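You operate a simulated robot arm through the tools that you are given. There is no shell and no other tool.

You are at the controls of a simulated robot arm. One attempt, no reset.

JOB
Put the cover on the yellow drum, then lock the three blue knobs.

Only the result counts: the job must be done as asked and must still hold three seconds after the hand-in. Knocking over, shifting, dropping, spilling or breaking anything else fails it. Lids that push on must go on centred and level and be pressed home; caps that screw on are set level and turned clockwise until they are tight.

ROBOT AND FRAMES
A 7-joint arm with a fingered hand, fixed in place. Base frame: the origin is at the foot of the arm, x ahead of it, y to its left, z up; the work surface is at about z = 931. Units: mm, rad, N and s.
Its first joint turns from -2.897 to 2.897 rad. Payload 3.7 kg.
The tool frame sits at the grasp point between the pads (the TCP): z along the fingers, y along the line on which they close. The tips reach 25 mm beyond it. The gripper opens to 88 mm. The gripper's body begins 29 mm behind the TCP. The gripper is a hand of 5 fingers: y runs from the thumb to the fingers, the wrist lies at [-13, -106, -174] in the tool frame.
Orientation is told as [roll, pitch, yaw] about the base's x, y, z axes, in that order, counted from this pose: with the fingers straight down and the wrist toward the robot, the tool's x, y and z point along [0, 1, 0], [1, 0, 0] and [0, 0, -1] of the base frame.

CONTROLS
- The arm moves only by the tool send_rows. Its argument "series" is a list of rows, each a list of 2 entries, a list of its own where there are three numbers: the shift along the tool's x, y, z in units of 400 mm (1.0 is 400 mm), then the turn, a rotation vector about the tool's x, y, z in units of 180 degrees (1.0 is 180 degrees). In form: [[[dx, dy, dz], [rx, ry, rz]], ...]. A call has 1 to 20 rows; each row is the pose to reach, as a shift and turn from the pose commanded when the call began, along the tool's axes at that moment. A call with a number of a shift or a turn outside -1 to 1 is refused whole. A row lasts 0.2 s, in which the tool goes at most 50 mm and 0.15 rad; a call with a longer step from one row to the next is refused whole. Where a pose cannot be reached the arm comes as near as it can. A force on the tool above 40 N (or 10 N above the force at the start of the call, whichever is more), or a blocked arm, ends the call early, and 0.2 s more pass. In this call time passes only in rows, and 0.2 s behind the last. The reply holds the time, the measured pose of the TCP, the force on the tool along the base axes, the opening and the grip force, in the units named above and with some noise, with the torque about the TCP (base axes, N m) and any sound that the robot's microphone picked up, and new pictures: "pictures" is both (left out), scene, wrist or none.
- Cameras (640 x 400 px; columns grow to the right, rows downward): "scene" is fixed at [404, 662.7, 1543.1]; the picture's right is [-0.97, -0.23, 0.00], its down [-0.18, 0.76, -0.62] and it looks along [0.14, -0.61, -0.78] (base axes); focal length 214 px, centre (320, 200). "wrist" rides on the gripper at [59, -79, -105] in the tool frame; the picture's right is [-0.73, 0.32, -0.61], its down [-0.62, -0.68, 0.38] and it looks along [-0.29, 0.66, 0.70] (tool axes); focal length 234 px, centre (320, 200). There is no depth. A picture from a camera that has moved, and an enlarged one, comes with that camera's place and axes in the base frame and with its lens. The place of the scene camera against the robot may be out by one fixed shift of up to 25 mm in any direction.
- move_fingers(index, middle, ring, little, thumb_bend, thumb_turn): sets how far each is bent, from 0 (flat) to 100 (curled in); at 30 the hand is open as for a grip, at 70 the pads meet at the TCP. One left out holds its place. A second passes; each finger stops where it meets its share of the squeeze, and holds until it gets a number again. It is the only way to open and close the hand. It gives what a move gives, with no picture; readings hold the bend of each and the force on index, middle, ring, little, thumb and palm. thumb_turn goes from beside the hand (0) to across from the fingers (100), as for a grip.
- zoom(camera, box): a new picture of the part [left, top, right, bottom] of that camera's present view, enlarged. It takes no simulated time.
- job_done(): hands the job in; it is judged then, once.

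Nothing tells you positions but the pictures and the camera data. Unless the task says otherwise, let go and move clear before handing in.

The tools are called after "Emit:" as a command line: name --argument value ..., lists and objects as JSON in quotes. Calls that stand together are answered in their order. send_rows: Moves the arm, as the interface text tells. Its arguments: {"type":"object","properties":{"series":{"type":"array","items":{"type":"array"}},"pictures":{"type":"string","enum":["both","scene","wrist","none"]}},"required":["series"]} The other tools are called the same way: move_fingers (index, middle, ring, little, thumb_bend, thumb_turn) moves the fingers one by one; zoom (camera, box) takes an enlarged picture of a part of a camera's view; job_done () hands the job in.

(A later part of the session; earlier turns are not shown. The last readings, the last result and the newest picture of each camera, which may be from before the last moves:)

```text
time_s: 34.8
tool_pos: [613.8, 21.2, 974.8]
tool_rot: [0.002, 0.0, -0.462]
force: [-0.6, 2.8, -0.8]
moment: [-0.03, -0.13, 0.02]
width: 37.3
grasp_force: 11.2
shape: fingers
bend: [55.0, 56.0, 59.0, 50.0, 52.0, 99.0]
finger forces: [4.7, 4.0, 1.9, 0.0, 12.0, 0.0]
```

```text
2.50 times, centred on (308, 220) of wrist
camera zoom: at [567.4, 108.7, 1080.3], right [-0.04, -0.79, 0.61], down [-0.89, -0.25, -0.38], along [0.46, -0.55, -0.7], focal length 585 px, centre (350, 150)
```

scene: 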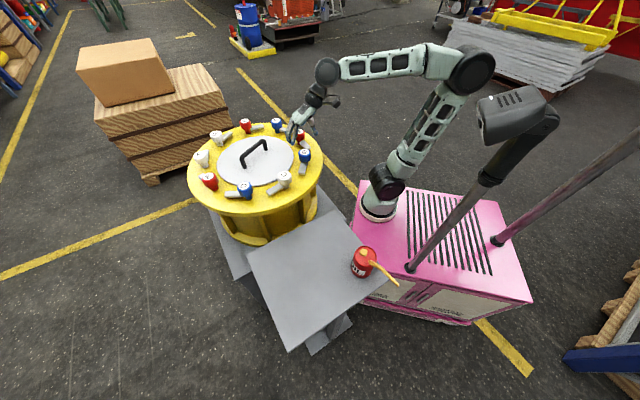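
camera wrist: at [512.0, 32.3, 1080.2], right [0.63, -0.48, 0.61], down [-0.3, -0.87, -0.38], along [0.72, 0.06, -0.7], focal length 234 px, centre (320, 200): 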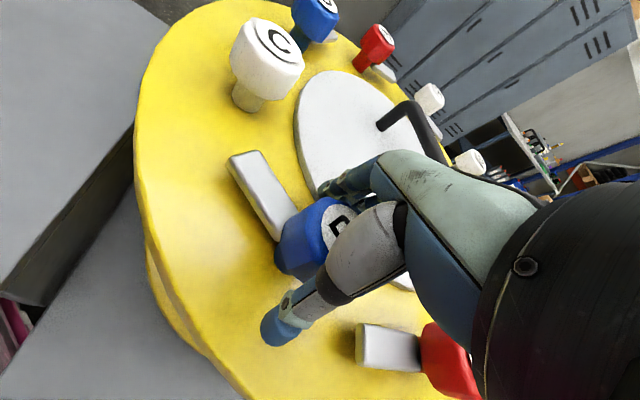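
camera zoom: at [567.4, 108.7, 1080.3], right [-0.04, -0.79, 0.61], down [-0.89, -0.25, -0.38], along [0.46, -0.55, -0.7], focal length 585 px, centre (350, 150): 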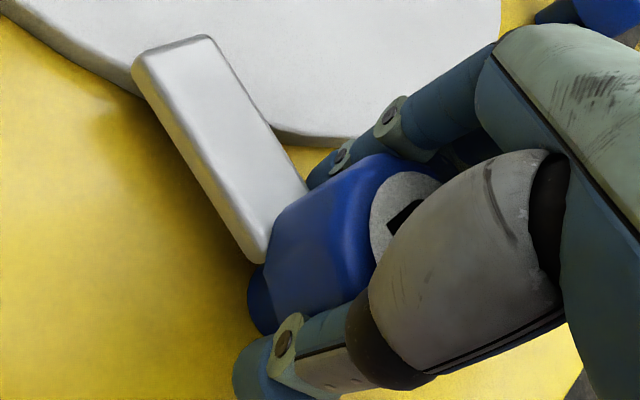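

The bar now passes over the cover's edge cleanly. Turning the remaining 35°.

Emit:
send_rows --series '[[[-0.0007, 0.0016, 0], [0, 0, 0.0389]], [[-0.0016, 0.0031, 0], [0, 0, 0.0778]], [[-0.0027, 0.0044, 0], [0, 0, 0.1167]], [[-0.0039, 0.0056, 0], [0, 0, 0.1556]], [[-0.0053, 0.0067, 0], [0, 0, 0.1944]]]' --pictures "none"

Emit:
zoom --camera "scene" --box '[216, 110, 344, 190]'

Emit:
zoom --camera "wrist" --box '[0, 0, 640, 400]'

```text
time_s: 36.0
tool_pos: [613.7, 18.6, 976.3]
tool_rot: [0.003, -0.001, -1.072]
force: [0.0, 3.5, -3.9]
moment: [-0.11, -0.09, 0.03]
width: 37.2
grasp_force: 11.3
shape: fingers
bend: [55.0, 56.0, 59.0, 50.0, 52.0, 99.0]
finger forces: [4.5, 4.4, 2.4, 0.0, 12.4, 0.1]
```

```text
5.00 times, centred on (280, 150) of scene
camera zoom: at [404.0, 662.7, 1543.1], right [-0.97, -0.23, 0.0], down [-0.18, 0.76, -0.62], along [0.14, -0.61, -0.78], focal length 1072 px, centre (520, 450)
```

zoom: 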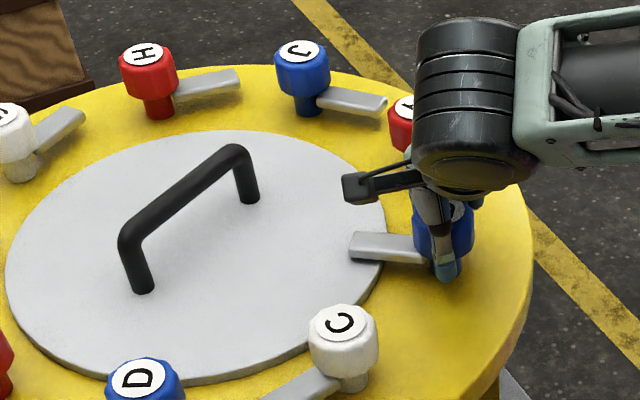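

```text
1.00 times, centred on (320, 200) of wrist (not enlarged: the box is as wide or as high as the picture)
camera zoom: at [627.4, 115.3, 1080.5], right [-0.48, -0.63, 0.61], down [-0.87, 0.3, -0.38], along [0.06, -0.71, -0.7], focal length 234 px, centre (320, 200)
```

zoom: 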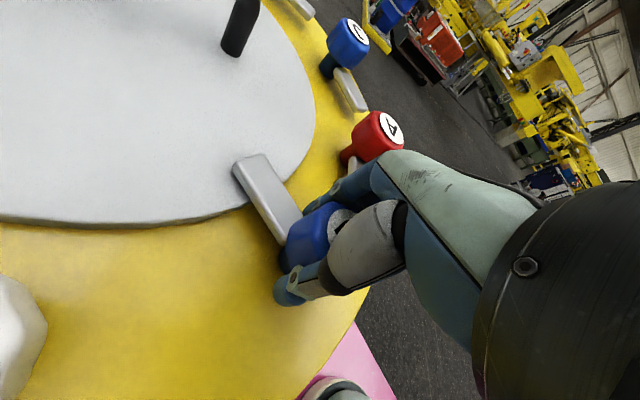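

After 90° the bar points straight at the drum's centre, overlapping the cover. I'll press 3° further to feel whether it is at its end stop.

Emit:
send_rows --series '[[[-0.0003, 0.0007, 0], [0, 0, 0.0167]]]' --pictures "none"

Emit:
zoom --camera "wrist" --box '[180, 120, 436, 280]'

```text
time_s: 36.4
tool_pos: [613.9, 18.1, 975.0]
tool_rot: [0.003, 0.0, -1.124]
force: [1.2, 4.3, -3.8]
moment: [-0.07, -0.13, 0.15]
width: 37.4
grasp_force: 11.4
shape: fingers
bend: [55.0, 56.0, 59.0, 50.0, 52.0, 100.0]
finger forces: [4.9, 3.9, 1.8, 0.1, 12.1, 0.1]
```

```text
2.50 times, centred on (308, 200) of wrist
camera zoom: at [632.4, 114.3, 1080.4], right [-0.52, -0.61, 0.61], down [-0.86, 0.34, -0.38], along [0.02, -0.72, -0.7], focal length 585 px, centre (350, 200)
```

zoom: 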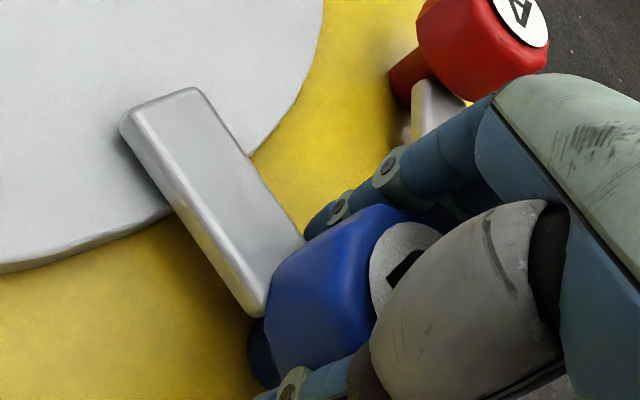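

The torque rose while the bar stayed put, so knob B is against its 90° stop. Releasing it and rising clear.

Emit:
move_fingers --index 34 --middle 34 --ring 34 --little 34 --thumb_bend 32

Emit:
send_rows --series '[[[0, 0, -0.05], [0, 0, 0]], [[0, 0, -0.12], [0, 0, 0]], [[0, 0, -0.2], [0, 0, 0]], [[0, 0, -0.3], [0, 0, 0]]]' --pictures "both"

Emit:
zoom --camera "scene" --box '[216, 110, 344, 190]'

```text
time_s: 37.4
tool_pos: [615.4, 18.3, 976.0]
tool_rot: [0.0, 0.002, -1.123]
force: [0.6, 0.3, -0.1]
moment: [0.03, 0.03, -0.01]
width: 78.2
grasp_force: 0.0
shape: fingers
bend: [34.0, 34.0, 34.0, 34.0, 32.0, 98.0]
finger forces: [0.0, 0.1, 0.1, 0.0, 0.0, 0.0]
```

```text
time_s: 38.4
tool_pos: [613.7, 17.5, 1095.5]
tool_rot: [0.001, 0.003, -1.124]
force: [-0.9, -0.8, -0.8]
moment: [0.01, 0.0, 0.02]
width: 78.1
grasp_force: 0.2
shape: fingers
bend: [34.0, 34.0, 34.0, 34.0, 32.0, 98.0]
finger forces: [0.1, 0.0, 0.1, 0.0, 0.1, 0.1]
camera wrist: at [631.9, 114.1, 1200.6], right [-0.52, -0.61, 0.61], down [-0.86, 0.35, -0.38], along [0.02, -0.72, -0.7], focal length 234 px, centre (320, 200)
```

scene: 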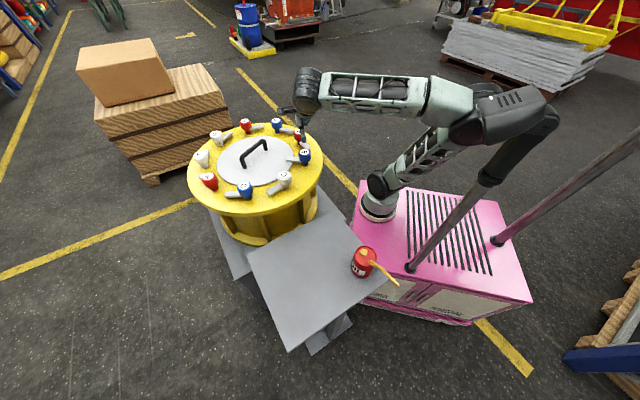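
wrist: 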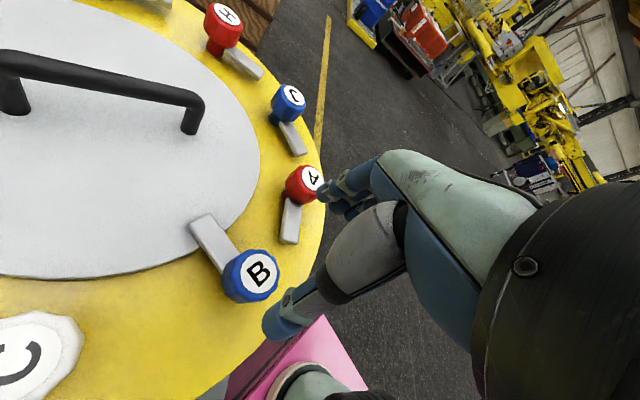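

```text
5.00 times, centred on (280, 150) of scene
camera zoom: at [404.0, 662.7, 1543.1], right [-0.97, -0.23, 0.0], down [-0.18, 0.76, -0.62], along [0.14, -0.61, -0.78], focal length 1072 px, centre (520, 450)
```

zoom: 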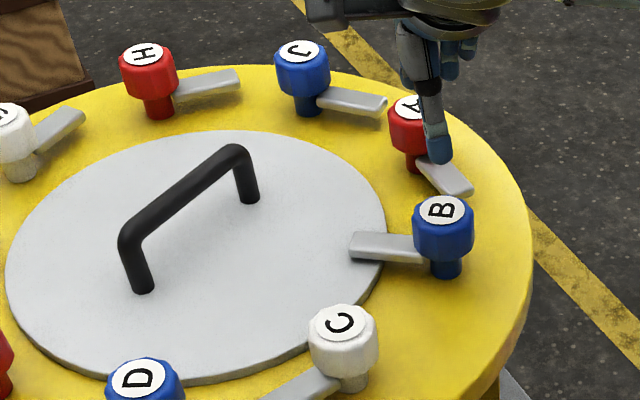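

Knob B is locked with its bar over the cover. Next is knob J at about (794, −166); I'll move above it with the hand turned so its bar stays clear of thumb and fingers.

Emit:
send_rows --series '[[[0.0138, 0.0396, 0], [0, 0, -0.0424]], [[0.0276, 0.0793, 0], [0, 0, -0.0848]], [[0.0415, 0.1189, 0], [0, 0, -0.1271]], [[0.0553, 0.1585, 0], [0, 0, -0.1695]], [[0.0691, 0.1982, 0], [0, 0, -0.2119]], [[0.0829, 0.2378, 0], [0, 0, -0.2543]], [[0.0967, 0.2774, 0], [0, 0, -0.2967]], [[0.1106, 0.317, 0], [0, 0, -0.339]], [[0.1244, 0.3567, 0], [0, 0, -0.3814]], [[0.1382, 0.3963, 0], [0, 0, -0.4238]], [[0.152, 0.4359, 0], [0, 0, -0.4662]], [[0.1658, 0.4756, 0], [0, 0, -0.5086]], [[0.1797, 0.5152, 0.03], [0, 0, -0.5509]], [[0.1935, 0.5548, 0.06], [0, 0, -0.5933]], [[0.2073, 0.5945, 0.09], [0, 0, -0.6357]]]' --pictures "both"

Emit:
zoom --camera "wrist" --box '[160, 180, 416, 340]'

```text
time_s: 41.6
tool_pos: [791.6, -161.8, 1060.4]
tool_rot: [0.0, -0.001, 0.878]
force: [-0.5, 0.7, -0.2]
moment: [-0.01, -0.01, 0.01]
width: 77.9
grasp_force: 0.0
shape: fingers
bend: [34.0, 34.0, 34.0, 34.0, 32.0, 98.0]
finger forces: [0.0, 0.0, 0.0, 0.1, 0.1, 0.0]
camera wrist: at [694.7, -184.4, 1164.7], right [0.76, -0.22, 0.61], down [0.04, -0.92, -0.38], along [0.64, 0.32, -0.69], focal length 234 px, centre (320, 200)
```

scene: 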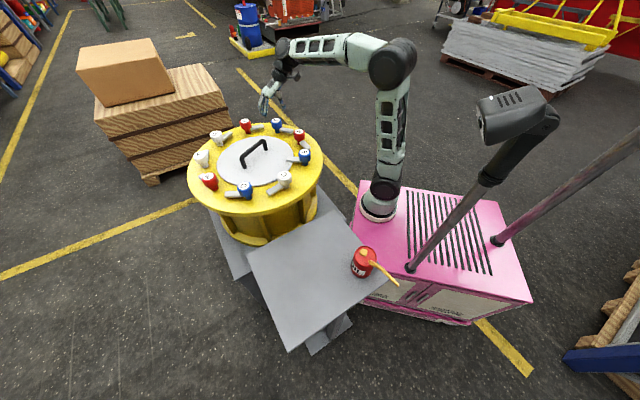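
wrist: 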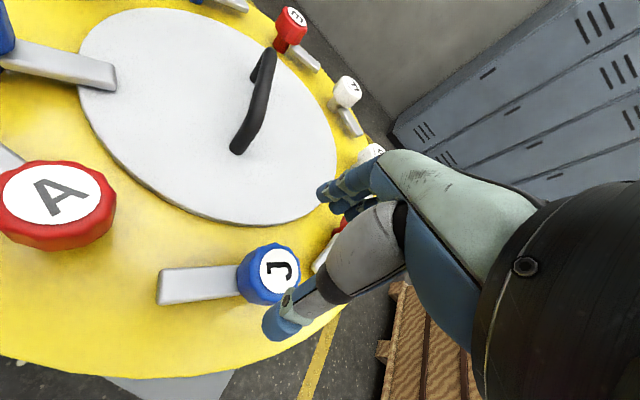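

```text
2.50 times, centred on (288, 260) of wrist
camera zoom: at [694.7, -184.4, 1164.7], right [0.76, -0.22, 0.61], down [0.04, -0.92, -0.38], along [0.64, 0.32, -0.69], focal length 585 px, centre (400, 50)
```

zoom: 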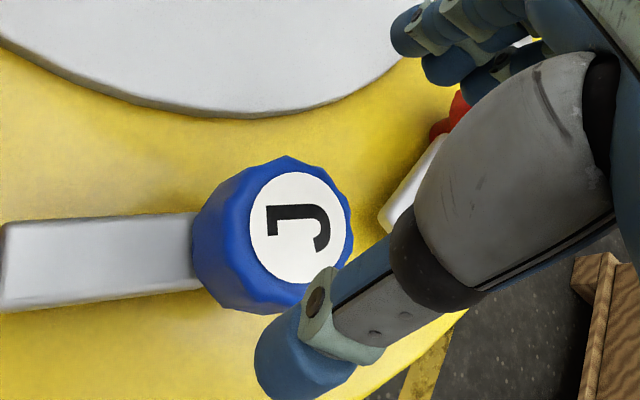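

Knob J is at about (793.5, −168.5) and its bar lies in the gap between thumb and index finger. Descending around it.

Emit:
send_rows --series '[[[-0.0006, -0.0025, 0.07], [0, 0, 0]], [[-0.0012, -0.0049, 0.14], [0, 0, 0]], [[-0.0012, -0.0049, 0.1975], [0, 0, 0]]]' --pictures "none"

Emit:
zoom --camera "wrist" --box '[180, 140, 436, 300]'

Emit:
zoom --camera "scene" --box '[240, 95, 320, 145]'

```text
time_s: 42.4
tool_pos: [791.1, -163.2, 980.9]
tool_rot: [0.002, -0.001, 0.874]
force: [0.6, 0.7, 0.0]
moment: [-0.01, 0.0, -0.03]
width: 78.3
grasp_force: 0.0
shape: fingers
bend: [34.0, 34.0, 34.0, 34.0, 32.0, 98.0]
finger forces: [0.1, 0.0, 0.1, 0.1, 0.0, 0.0]
```

```text
2.50 times, centred on (308, 220) of wrist
camera zoom: at [694.3, -185.9, 1085.3], right [0.76, -0.22, 0.61], down [0.04, -0.92, -0.38], along [0.64, 0.32, -0.7], focal length 585 px, centre (350, 150)
```

zoom: 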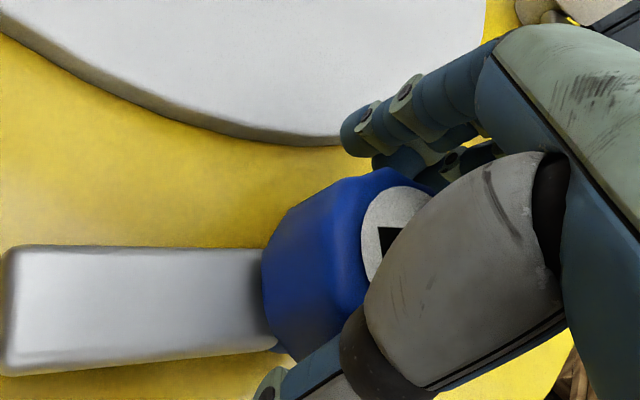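

```text
8.00 times, centred on (280, 120) of scene
camera zoom: at [404.0, 662.7, 1543.1], right [-0.97, -0.23, 0.0], down [-0.18, 0.76, -0.62], along [0.14, -0.61, -0.78], focal length 1716 px, centre (640, 840)
```

zoom: 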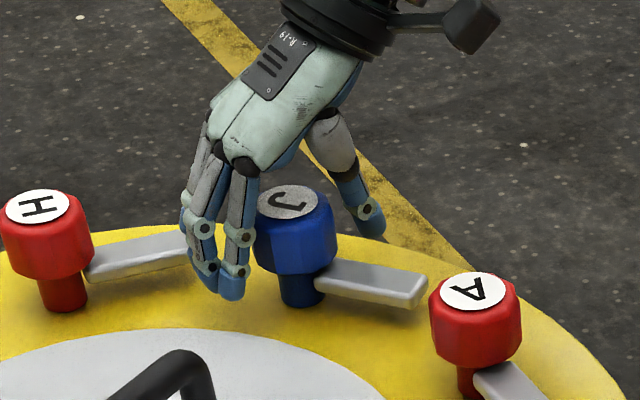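

Position looks good, with fingers and thumb either side of J and the bar clear. Closing the grip.

Emit:
move_fingers --index 62 --middle 62 --ring 62 --little 50 --thumb_bend 62 --thumb_turn 100

Emit:
zoom --camera "wrist" --box '[180, 140, 436, 300]'

Emit:
zoom --camera "scene" --box '[240, 95, 320, 145]'

```text
time_s: 43.4
tool_pos: [791.2, -162.1, 981.3]
tool_rot: [-0.001, -0.002, 0.874]
force: [1.1, 0.3, -1.8]
moment: [0.17, -0.18, 0.03]
width: 36.1
grasp_force: 12.0
shape: fingers
bend: [55.0, 54.0, 58.0, 50.0, 52.0, 100.0]
finger forces: [3.4, 5.7, 2.5, 0.0, 11.1, 0.0]
```

```text
2.50 times, centred on (308, 220) of wrist
camera zoom: at [694.5, -185.8, 1085.3], right [0.76, -0.22, 0.61], down [0.04, -0.92, -0.38], along [0.64, 0.32, -0.7], focal length 585 px, centre (350, 150)
```

zoom: 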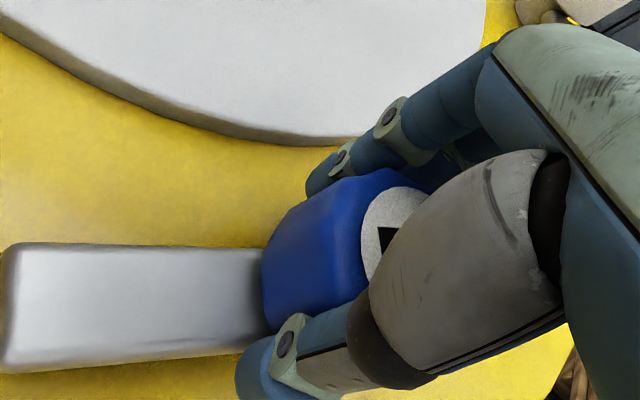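

```text
8.00 times, centred on (280, 120) of scene
camera zoom: at [404.0, 662.7, 1543.1], right [-0.97, -0.23, 0.0], down [-0.18, 0.76, -0.62], along [0.14, -0.61, -0.78], focal length 1716 px, centre (640, 840)
```

zoom: 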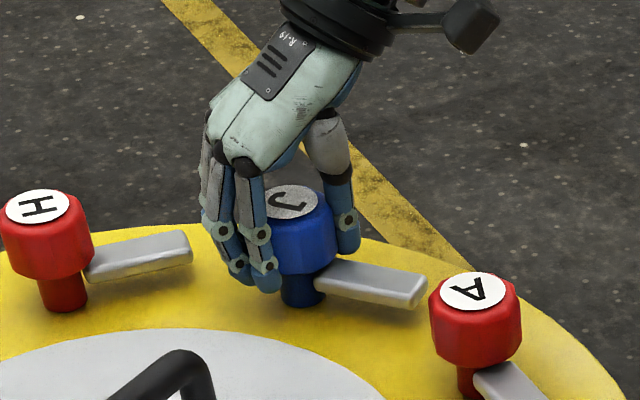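

The grip on J is balanced. Turning clockwise 35° about its axis.

Emit:
send_rows --series '[[[-0.0007, 0.0016, 0], [0, 0, 0.0389]], [[-0.0016, 0.0031, 0], [0, 0, 0.0778]], [[-0.0027, 0.0044, 0], [0, 0, 0.1167]], [[-0.0039, 0.0056, 0], [0, 0, 0.1556]], [[-0.0053, 0.0067, 0], [0, 0, 0.1944]]]' --pictures "none"

Emit:
zoom --camera "wrist" --box '[180, 140, 436, 300]'

Emit:
zoom --camera "scene" --box '[240, 95, 320, 145]'

```text
time_s: 44.6
tool_pos: [793.2, -160.8, 980.1]
tool_rot: [0.0, -0.001, 0.263]
force: [5.8, 3.2, 0.6]
moment: [0.08, -0.26, 0.09]
width: 36.0
grasp_force: 11.1
shape: fingers
bend: [55.0, 54.0, 57.0, 50.0, 53.0, 100.0]
finger forces: [5.1, 6.3, 2.9, 0.0, 8.9, 0.0]
```

```text
2.50 times, centred on (308, 220) of wrist
camera zoom: at [702.1, -125.8, 1085.3], right [0.5, -0.62, 0.61], down [-0.5, -0.78, -0.38], along [0.71, -0.11, -0.7], focal length 585 px, centre (350, 150)
```

zoom: 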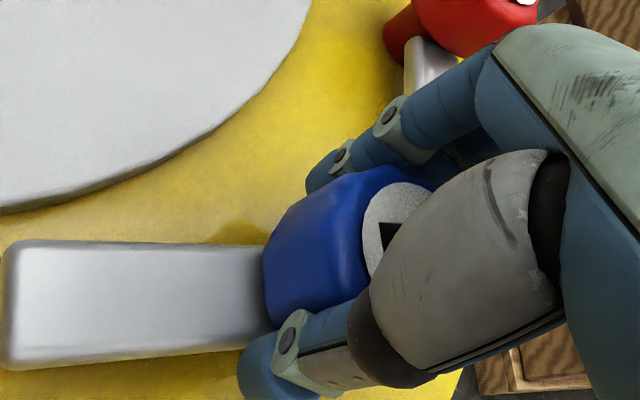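

```text
8.00 times, centred on (280, 120) of scene
camera zoom: at [404.0, 662.7, 1543.1], right [-0.97, -0.23, 0.0], down [-0.18, 0.76, -0.62], along [0.14, -0.61, -0.78], focal length 1716 px, centre (640, 840)
```

zoom: 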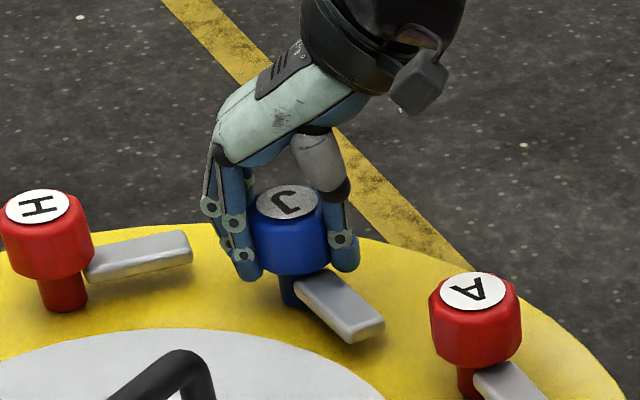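

Turning smoothly. A small sideways force shows, so I'll add about 1 mm of correction and continue another 35°.

Emit:
send_rows --series '[[[-0.0007, 0.0036, 0], [0, 0, 0.0389]], [[-0.0016, 0.0056, 0], [0, 0, 0.0778]], [[-0.0027, 0.0069, 0], [0, 0, 0.1167]], [[-0.0039, 0.0081, 0], [0, 0, 0.1556]], [[-0.0053, 0.0092, 0], [0, 0, 0.1944]]]' --pictures "none"

Emit:
zoom --camera "wrist" --box '[180, 140, 436, 300]'

Emit:
zoom --camera "scene" --box '[240, 95, 320, 145]'

```text
time_s: 45.8
tool_pos: [798.6, -163.5, 981.6]
tool_rot: [0.001, -0.002, -0.35]
force: [5.8, 4.1, 1.3]
moment: [-0.09, -0.21, 0.06]
width: 36.2
grasp_force: 11.9
shape: fingers
bend: [55.0, 54.0, 58.0, 50.0, 53.0, 99.0]
finger forces: [5.4, 5.4, 2.5, 0.0, 9.8, 0.0]
```

```text
2.50 times, centred on (308, 220) of wrist
camera zoom: at [743.6, -81.5, 1085.2], right [0.05, -0.79, 0.61], down [-0.85, -0.35, -0.38], along [0.52, -0.5, -0.7], focal length 585 px, centre (350, 150)
```

zoom: 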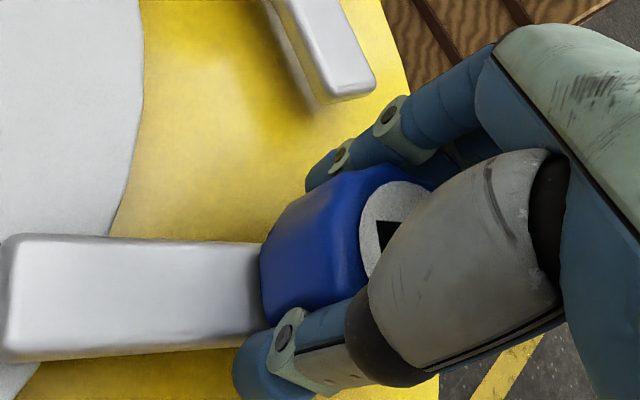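

```text
8.00 times, centred on (280, 120) of scene
camera zoom: at [404.0, 662.7, 1543.1], right [-0.97, -0.23, 0.0], down [-0.18, 0.76, -0.62], along [0.14, -0.61, -0.78], focal length 1716 px, centre (640, 840)
```

zoom: 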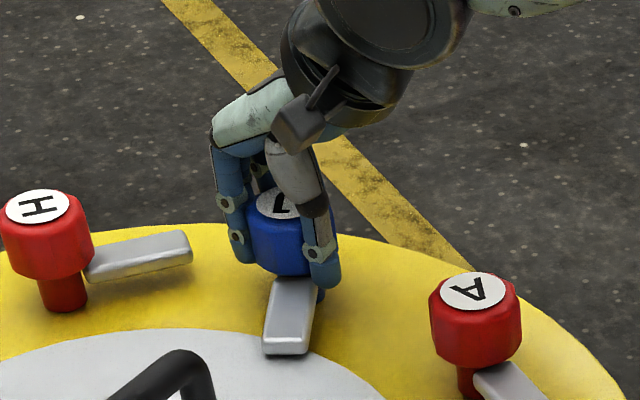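

70° done and the bar is over the cover. Turning the last 20° plus a few degrees to meet the stop.

Emit:
send_rows --series '[[[0.0004, 0.0024, 0], [0, 0, 0.0333]], [[0.0007, 0.0045, 0], [0, 0, 0.0667]], [[0.0003, 0.0057, 0], [0, 0, 0.1]], [[-0.0005, 0.0066, 0], [0, 0, 0.1278]]]' --pictures "none"

Emit:
zoom --camera "wrist" --box '[180, 140, 436, 300]'

Emit:
zoom --camera "scene" --box '[216, 95, 312, 155]'

```text
time_s: 46.8
tool_pos: [801.2, -163.2, 981.9]
tool_rot: [0.002, 0.0, -0.75]
force: [5.4, -0.7, -0.8]
moment: [-0.1, -0.3, 0.21]
width: 36.0
grasp_force: 12.9
shape: fingers
bend: [55.0, 54.0, 57.0, 50.0, 53.0, 100.0]
finger forces: [5.7, 6.5, 3.2, 0.0, 9.7, 0.0]
```

```text
2.50 times, centred on (308, 220) of wrist
camera zoom: at [782.4, -67.8, 1085.3], right [-0.26, -0.75, 0.61], down [-0.92, 0.01, -0.38], along [0.28, -0.66, -0.7], focal length 585 px, centre (350, 150)
```

zoom: 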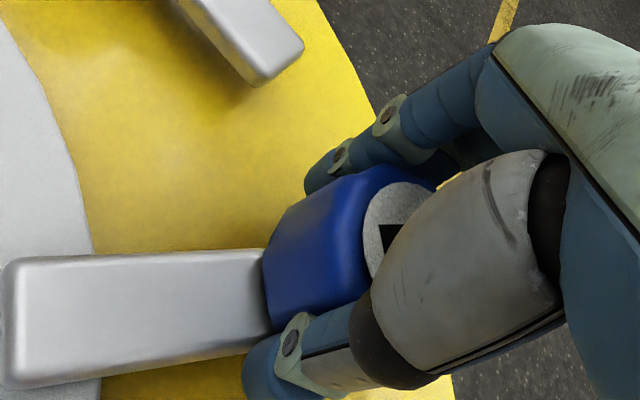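

```text
6.67 times, centred on (264, 125) of scene
camera zoom: at [404.0, 662.7, 1543.1], right [-0.97, -0.23, 0.0], down [-0.18, 0.76, -0.62], along [0.14, -0.61, -0.78], focal length 1430 px, centre (693, 700)
```

zoom: 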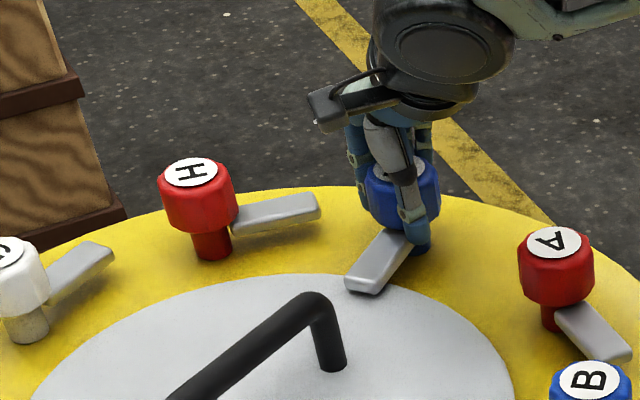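

Torque is up and the bar points straight at the centre, so J is at its stop. Releasing and rising.

Emit:
move_fingers --index 34 --middle 34 --ring 34 --little 34 --thumb_bend 32

Emit:
send_rows --series '[[[0, 0, -0.05], [0, 0, 0]], [[0, 0, -0.12], [0, 0, 0]], [[0, 0, -0.2], [0, 0, 0]], [[0, 0, -0.29], [0, 0, 0]]]' --pictures "both"

Emit:
zoom --camera "scene" --box '[192, 100, 336, 190]'

```text
time_s: 47.8
tool_pos: [799.8, -163.9, 980.9]
tool_rot: [0.002, 0.0, -0.75]
force: [-0.2, -0.3, -0.3]
moment: [0.0, 0.01, 0.03]
width: 78.3
grasp_force: 0.1
shape: fingers
bend: [34.0, 34.0, 34.0, 34.0, 32.0, 98.0]
finger forces: [0.0, 0.0, 0.0, 0.1, 0.1, 0.1]
```

```text
time_s: 48.8
tool_pos: [800.9, -164.9, 1096.9]
tool_rot: [-0.001, 0.001, -0.748]
force: [-0.4, 0.2, -0.8]
moment: [0.04, 0.0, 0.01]
width: 77.9
grasp_force: 0.1
shape: fingers
bend: [34.0, 34.0, 34.0, 34.0, 32.0, 98.0]
finger forces: [0.0, 0.0, 0.0, 0.0, 0.1, 0.1]
camera wrist: at [782.2, -67.9, 1202.0], right [-0.26, -0.75, 0.61], down [-0.92, 0.01, -0.38], along [0.28, -0.66, -0.7], focal length 234 px, centre (320, 200)
```

scene: 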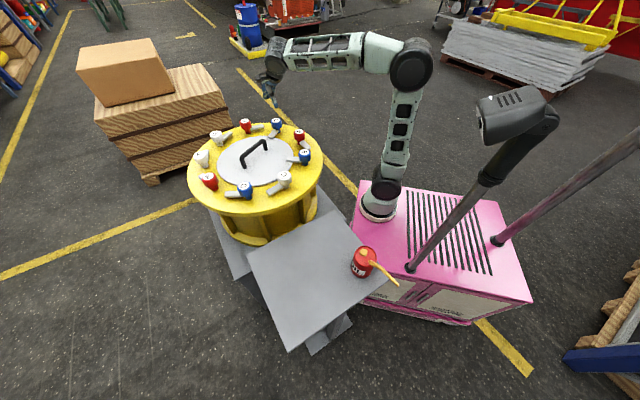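
wrist: 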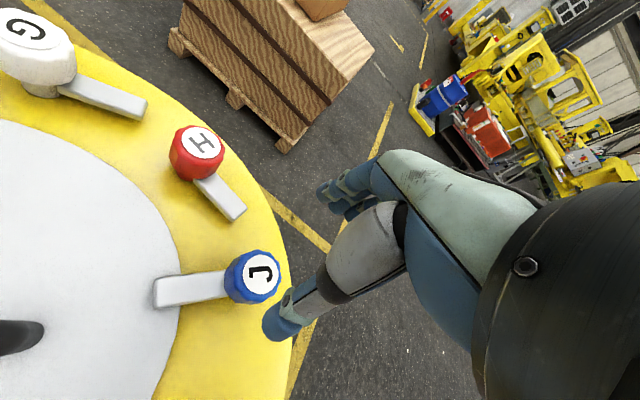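

```text
4.44 times, centred on (264, 145) of scene
camera zoom: at [404.0, 662.7, 1543.1], right [-0.97, -0.23, 0.0], down [-0.18, 0.76, -0.62], along [0.14, -0.61, -0.78], focal length 953 px, centre (569, 444)
```

zoom: 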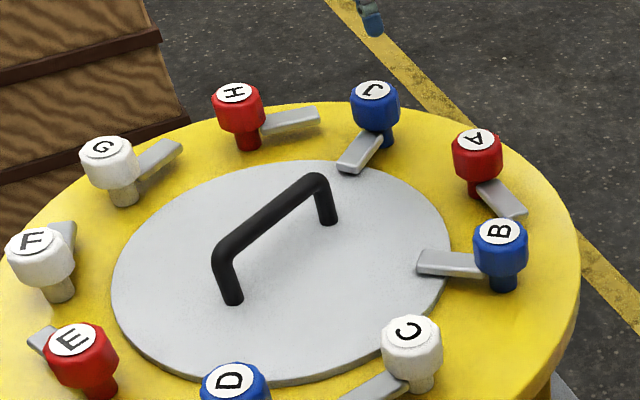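

B and J are both locked with their bars over the cover. Now to knob D at about (757, 233), crossing high above the handle.

Emit:
send_rows --series '[[[0.036, -0.0427, 0], [0, 0, -0.0441]], [[0.072, -0.0854, 0], [0, 0, -0.0882]], [[0.108, -0.1281, 0], [0, 0, -0.1322]], [[0.144, -0.1708, 0], [0, 0, -0.1763]], [[0.18, -0.2135, 0], [0, 0, -0.2204]], [[0.2161, -0.2561, 0], [0, 0, -0.2645]], [[0.2521, -0.2988, 0], [0, 0, -0.3086]], [[0.2881, -0.3415, 0], [0, 0, -0.3526]], [[0.3241, -0.3842, 0], [0, 0, -0.3967]], [[0.3601, -0.4269, 0], [0, 0, -0.4408]], [[0.3961, -0.4696, 0], [0, 0, -0.4849]], [[0.4321, -0.5123, 0], [0, 0, -0.529]], [[0.4681, -0.555, 0], [0, 0, -0.573]], [[0.5041, -0.5977, 0], [0, 0, -0.6171]], [[0.5402, -0.6404, 0], [0, 0, -0.6612]], [[0.5762, -0.683, 0], [0, 0, -0.7053]], [[0.6122, -0.7257, 0.04], [0, 0, -0.7494]], [[0.6482, -0.7685, 0.09], [0, 0, -0.7935]]]' --pictures "both"

Emit:
zoom --camera "wrist" --box '[160, 180, 416, 340]'

```text
time_s: 52.6
tool_pos: [752.0, 235.4, 1062.4]
tool_rot: [0.0, -0.002, 1.745]
force: [-0.3, 0.0, -0.6]
moment: [-0.03, 0.0, -0.02]
width: 78.2
grasp_force: 0.0
shape: fingers
bend: [34.0, 34.0, 34.0, 34.0, 32.0, 98.0]
finger forces: [0.1, 0.1, 0.0, 0.0, 0.0, 0.1]
camera wrist: at [706.8, 146.7, 1166.6], right [0.66, 0.44, 0.61], down [0.73, -0.56, -0.38], along [0.17, 0.7, -0.69], focal length 234 px, centre (320, 200)
```

scene: 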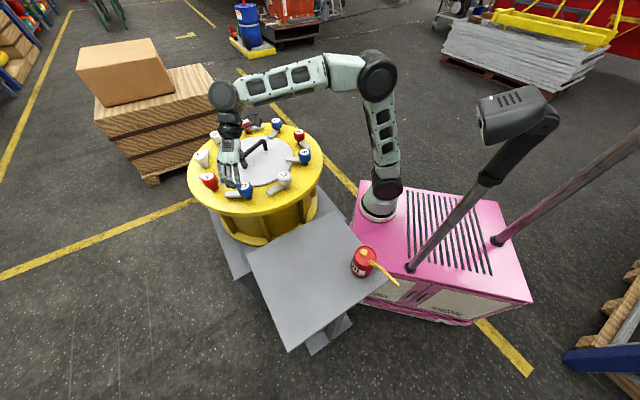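
wrist: 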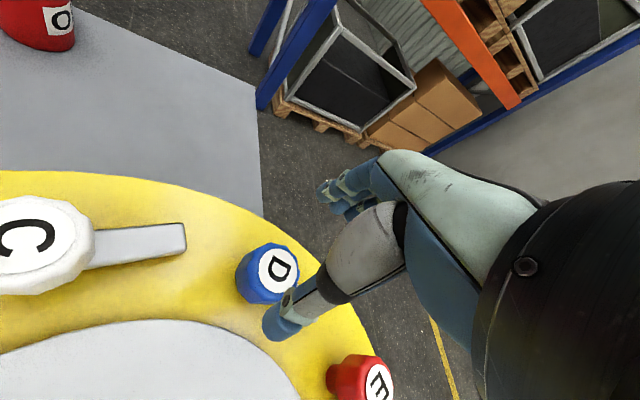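

```text
2.50 times, centred on (288, 260) of wrist
camera zoom: at [706.8, 146.7, 1166.6], right [0.66, 0.44, 0.61], down [0.73, -0.56, -0.38], along [0.17, 0.7, -0.69], focal length 585 px, centre (400, 50)
```

zoom: 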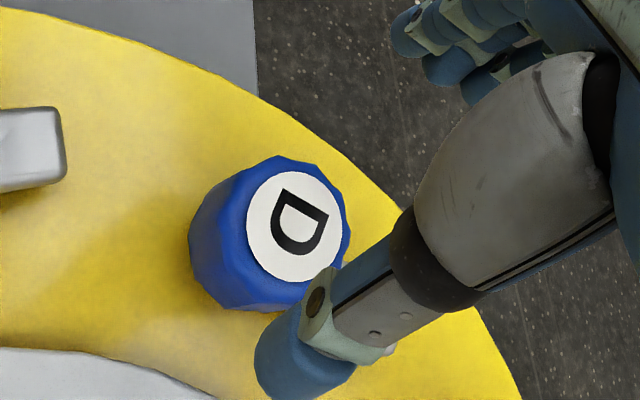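

Knob D is at about (758, 232). Descending with the same offset that worked for J.

Emit:
send_rows --series '[[[-0.0006, -0.0025, 0.07], [0, 0, 0]], [[-0.0012, -0.005, 0.14], [0, 0, 0]], [[-0.0012, -0.005, 0.2025], [0, 0, 0]]]' --pictures "none"

Emit:
zoom --camera "wrist" --box '[180, 140, 436, 300]'

Emit:
zoom --camera "scene" --box '[200, 150, 296, 210]'

```text
time_s: 53.4
tool_pos: [752.3, 234.0, 981.3]
tool_rot: [-0.003, -0.003, 1.744]
force: [-0.5, -0.6, -0.2]
moment: [0.0, 0.01, -0.05]
width: 78.2
grasp_force: 0.1
shape: fingers
bend: [34.0, 34.0, 34.0, 34.0, 32.0, 98.0]
finger forces: [0.0, 0.1, 0.1, 0.0, 0.0, 0.0]
```

```text
2.50 times, centred on (308, 220) of wrist
camera zoom: at [707.4, 145.2, 1084.4], right [0.66, 0.44, 0.61], down [0.73, -0.56, -0.38], along [0.17, 0.7, -0.69], focal length 585 px, centre (350, 150)
```

zoom: 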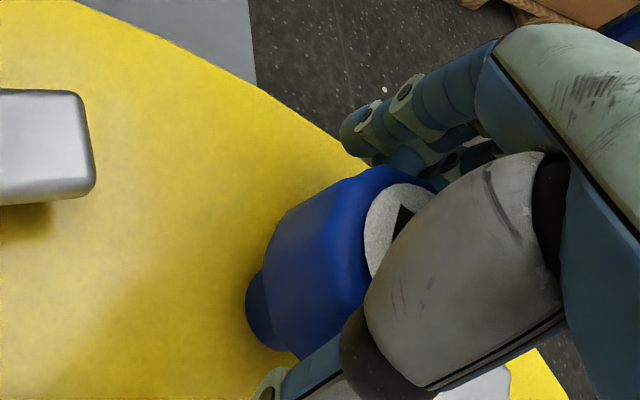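

```text
6.67 times, centred on (248, 180) of scene
camera zoom: at [404.0, 662.7, 1543.1], right [-0.97, -0.23, 0.0], down [-0.18, 0.76, -0.62], along [0.14, -0.61, -0.78], focal length 1430 px, centre (800, 333)
```

zoom: 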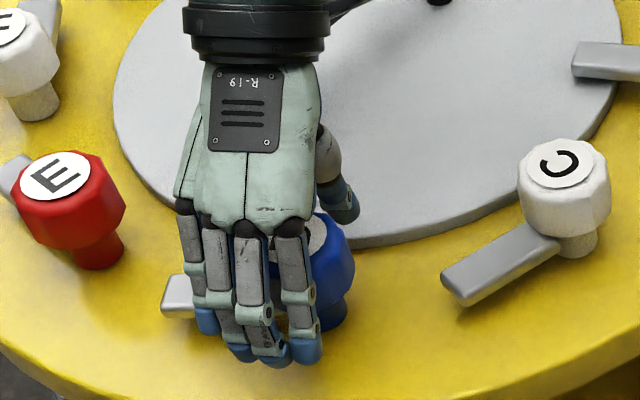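

The hand is well placed around D, and its bar runs out under the little-finger side with clearance. Closing the grip with the little finger kept open.

Emit:
move_fingers --index 62 --middle 62 --ring 62 --little 42 --thumb_bend 62 --thumb_turn 100

Emit:
zoom --camera "wrist" --box '[180, 140, 436, 300]'

Emit:
zoom --camera "scene" --box '[200, 150, 296, 210]'

```text
time_s: 54.4
tool_pos: [752.5, 233.5, 979.6]
tool_rot: [-0.001, -0.001, 1.744]
force: [-1.1, 4.0, -2.1]
moment: [0.24, 0.03, 0.04]
width: 36.7
grasp_force: 10.9
shape: fingers
bend: [55.0, 54.0, 57.0, 42.0, 52.0, 100.0]
finger forces: [4.0, 5.5, 2.9, 0.1, 10.2, 0.1]
```

```text
2.50 times, centred on (308, 220) of wrist
camera zoom: at [707.5, 145.3, 1084.3], right [0.66, 0.44, 0.61], down [0.73, -0.56, -0.38], along [0.17, 0.7, -0.69], focal length 585 px, centre (350, 150)
```

zoom: 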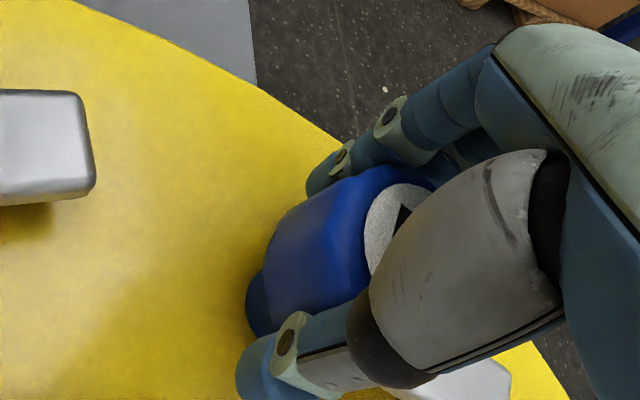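

```text
6.67 times, centred on (248, 180) of scene
camera zoom: at [404.0, 662.7, 1543.1], right [-0.97, -0.23, 0.0], down [-0.18, 0.76, -0.62], along [0.14, -0.61, -0.78], focal length 1430 px, centre (800, 333)
```

zoom: 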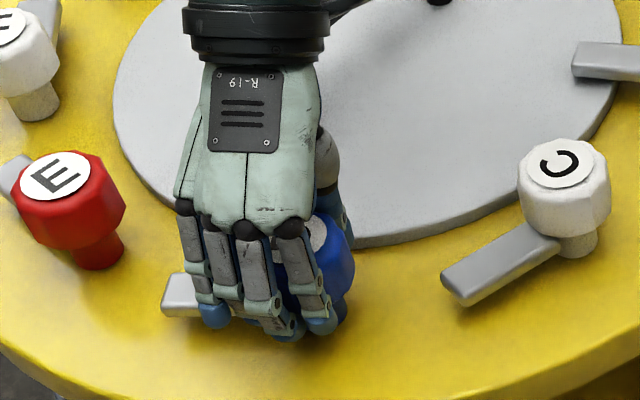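

Grip on D is balanced. Turning clockwise 35°.

Emit:
send_rows --series '[[[-0.0007, 0.0016, 0], [0, 0, 0.0389]], [[-0.0016, 0.0031, 0], [0, 0, 0.0778]], [[-0.0027, 0.0044, 0], [0, 0, 0.1167]], [[-0.0039, 0.0056, 0], [0, 0, 0.1556]], [[-0.0053, 0.0067, 0], [0, 0, 0.1944]]]' --pictures "none"

Emit:
zoom --camera "scene" --box '[200, 150, 296, 210]'

```text
time_s: 55.6
tool_pos: [754.6, 236.1, 978.7]
tool_rot: [-0.001, -0.002, 1.129]
force: [0.3, 8.0, -2.8]
moment: [0.24, -0.09, 0.09]
width: 36.1
grasp_force: 12.0
shape: fingers
bend: [54.0, 54.0, 57.0, 42.0, 53.0, 99.0]
finger forces: [5.5, 6.6, 2.7, 0.0, 8.8, 0.1]
```

```text
6.67 times, centred on (248, 180) of scene
camera zoom: at [404.0, 662.7, 1543.1], right [-0.97, -0.23, 0.0], down [-0.18, 0.76, -0.62], along [0.14, -0.61, -0.78], focal length 1430 px, centre (800, 333)
```

zoom: 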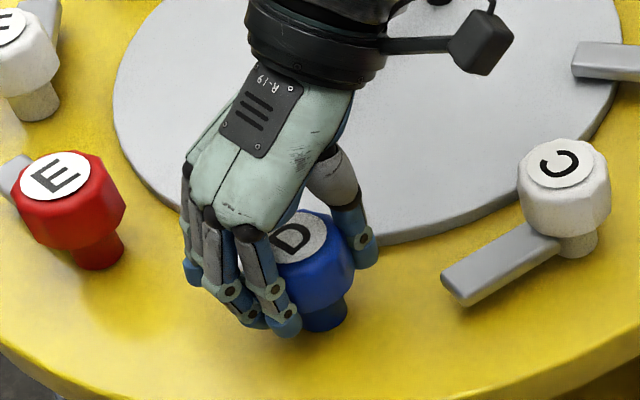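

The knob is turning with the hand. I'll correct about 1.8 mm sideways to relieve the force and continue 35°.

Emit:
send_rows --series '[[[0.0003, 0.0036, 0], [0, 0, 0.0389]], [[0.0003, 0.0071, 0], [0, 0, 0.0778]], [[-0.0008, 0.0084, 0], [0, 0, 0.1167]], [[-0.002, 0.0096, 0], [0, 0, 0.1556]], [[-0.0034, 0.0107, 0], [0, 0, 0.1944]]]' --pictures "none"

Emit:
zoom --camera "scene" --box '[200, 150, 296, 210]'

Emit:
zoom --camera "wrist" --box '[0, 0, 640, 400]'

```text
time_s: 56.8
tool_pos: [757.8, 239.9, 980.6]
tool_rot: [0.0, -0.001, 0.523]
force: [0.9, 3.8, -2.7]
moment: [0.11, -0.16, 0.0]
width: 36.1
grasp_force: 12.0
shape: fingers
bend: [55.0, 55.0, 58.0, 42.0, 53.0, 99.0]
finger forces: [4.5, 5.8, 3.0, 0.0, 10.6, 0.0]
```

```text
6.67 times, centred on (248, 180) of scene
camera zoom: at [404.0, 662.7, 1543.1], right [-0.97, -0.23, 0.0], down [-0.18, 0.76, -0.62], along [0.14, -0.61, -0.78], focal length 1430 px, centre (800, 333)
```

zoom: 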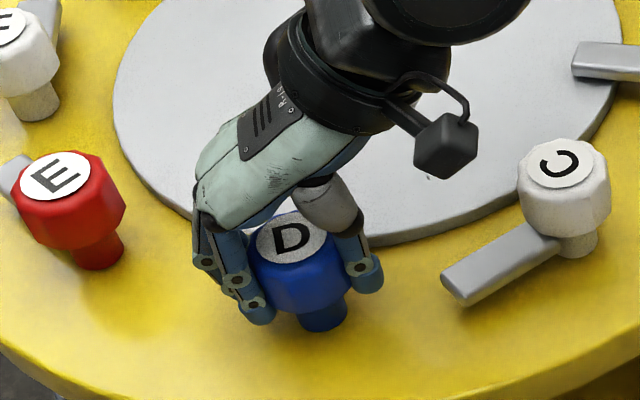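

```text
1.00 times, centred on (320, 200) of wrist (not enlarged: the box is as wide or as high as the picture)
camera zoom: at [659.4, 251.0, 1084.5], right [0.64, -0.47, 0.61], down [-0.28, -0.88, -0.38], along [0.71, 0.08, -0.7], focal length 234 px, centre (320, 200)
```

zoom: 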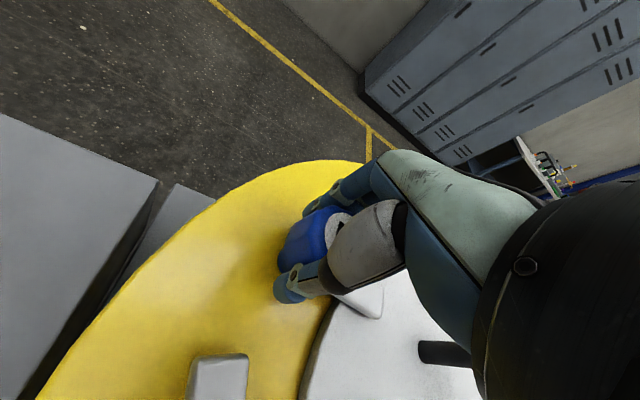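

Force is low and the knob keeps turning; about 70° so far. Finishing with the last 20° plus a few degrees to reach the stop.

Emit:
send_rows --series '[[[-0.0002, 0.002, 0], [0, 0, 0.0333]], [[-0.0006, 0.0038, 0], [0, 0, 0.0667]], [[-0.0013, 0.005, 0], [0, 0, 0.1]], [[-0.0022, 0.0059, 0], [0, 0, 0.1278]]]' --pictures "none"

Emit:
zoom --camera "scene" --box '[200, 150, 296, 210]'

Emit:
zoom --camera "wrist" --box '[180, 140, 436, 300]'

```text
time_s: 57.8
tool_pos: [760.0, 239.4, 979.5]
tool_rot: [0.002, 0.0, 0.119]
force: [1.5, 5.3, -3.4]
moment: [0.21, -0.23, 0.23]
width: 36.3
grasp_force: 11.8
shape: fingers
bend: [55.0, 54.0, 57.0, 42.0, 53.0, 100.0]
finger forces: [5.2, 6.3, 2.8, 0.1, 10.1, 0.1]
```

```text
6.67 times, centred on (248, 180) of scene
camera zoom: at [404.0, 662.7, 1543.1], right [-0.97, -0.23, 0.0], down [-0.18, 0.76, -0.62], along [0.14, -0.61, -0.78], focal length 1430 px, centre (800, 333)
```

zoom: 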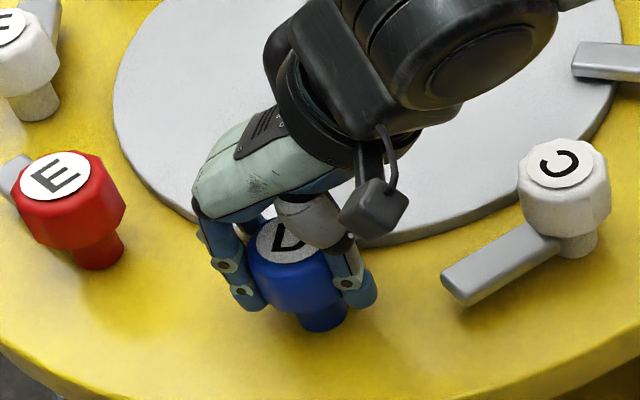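

```text
2.50 times, centred on (308, 220) of wrist
camera zoom: at [674.1, 288.8, 1084.6], right [0.41, -0.68, 0.61], down [-0.6, -0.7, -0.38], along [0.69, -0.21, -0.7], focal length 585 px, centre (350, 150)
```

zoom: 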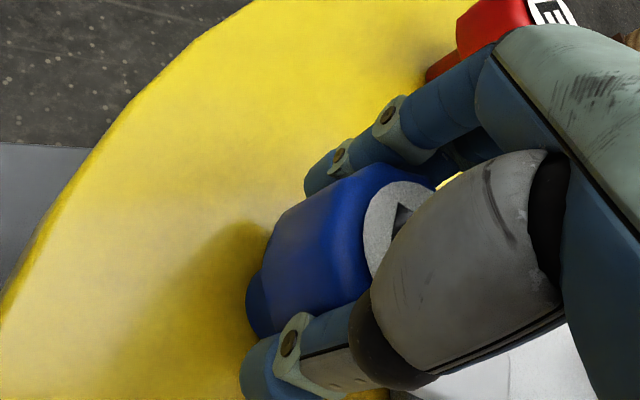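

Torque has risen again, so D is at its stop. Releasing and rising clear for an overall check.

Emit:
move_fingers --index 34 --middle 34 --ring 34 --little 34 --thumb_bend 32

Emit:
send_rows --series '[[[0, 0, -0.05], [0, 0, 0]], [[0, 0, -0.12], [0, 0, 0]], [[0, 0, -0.2], [0, 0, 0]], [[0, 0, -0.3], [0, 0, 0]], [[-0.06, -0.05, -0.37], [0, 0, 0]], [[-0.14, -0.1, -0.42], [0, 0, 0]], [[-0.22, -0.15, -0.47], [0, 0, 0]], [[-0.3, -0.2, -0.52], [0, 0, 0]], [[-0.38, -0.25, -0.57], [0, 0, 0.0]], [[-0.46, -0.3, -0.62], [0, 0, 0.02]], [[-0.54, -0.35, -0.67], [0, 0, 0.038]], [[-0.62, -0.38, -0.71], [0, 0, 0.038]], [[-0.65, -0.38, -0.74], [0, 0, 0.038]]]' --pictures "both"

Emit:
zoom --camera "scene" --box '[176, 105, 336, 205]'

Emit:
zoom --camera "wrist" --box '[0, 70, 400, 320]'

```text
time_s: 58.8
tool_pos: [760.5, 240.4, 980.5]
tool_rot: [0.002, -0.001, 0.12]
force: [0.4, 0.4, -0.1]
moment: [0.01, 0.01, 0.0]
width: 78.0
grasp_force: 0.0
shape: fingers
bend: [34.0, 34.0, 34.0, 34.0, 32.0, 98.0]
finger forces: [0.0, 0.0, 0.0, 0.1, 0.0, 0.0]
```

```text
time_s: 61.6
tool_pos: [639.8, -36.8, 1275.9]
tool_rot: [-0.001, 0.002, 0.001]
force: [-0.2, -0.4, 0.7]
moment: [-0.01, -0.02, 0.0]
width: 78.2
grasp_force: 0.0
shape: fingers
bend: [34.0, 34.0, 34.0, 34.0, 32.0, 98.0]
finger forces: [0.1, 0.0, 0.1, 0.0, 0.1, 0.0]
camera wrist: at [561.0, 21.7, 1380.8], right [0.32, -0.73, 0.61], down [-0.68, -0.62, -0.38], along [0.66, -0.29, -0.7], focal length 234 px, centre (320, 200)
```

scene: 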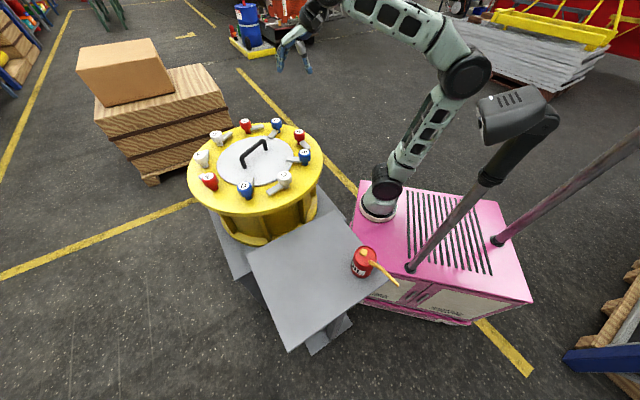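
wrist: 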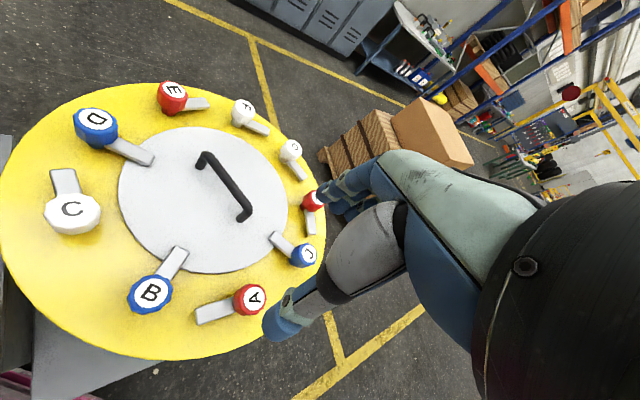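

```text
4.00 times, centred on (256, 155) of scene
camera zoom: at [404.0, 662.7, 1543.1], right [-0.97, -0.23, 0.0], down [-0.18, 0.76, -0.62], along [0.14, -0.61, -0.78], focal length 858 px, centre (576, 380)
```

zoom: 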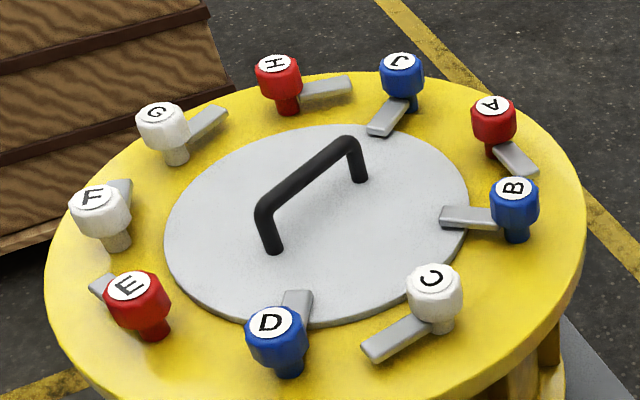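

```text
1.60 times, centred on (200, 195) of wrist
camera zoom: at [561.0, 21.7, 1380.8], right [0.32, -0.73, 0.61], down [-0.68, -0.62, -0.38], along [0.66, -0.29, -0.7], focal length 375 px, centre (512, 208)
```

zoom: 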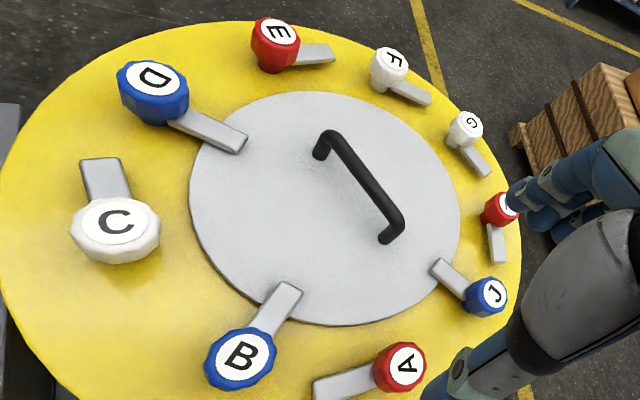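

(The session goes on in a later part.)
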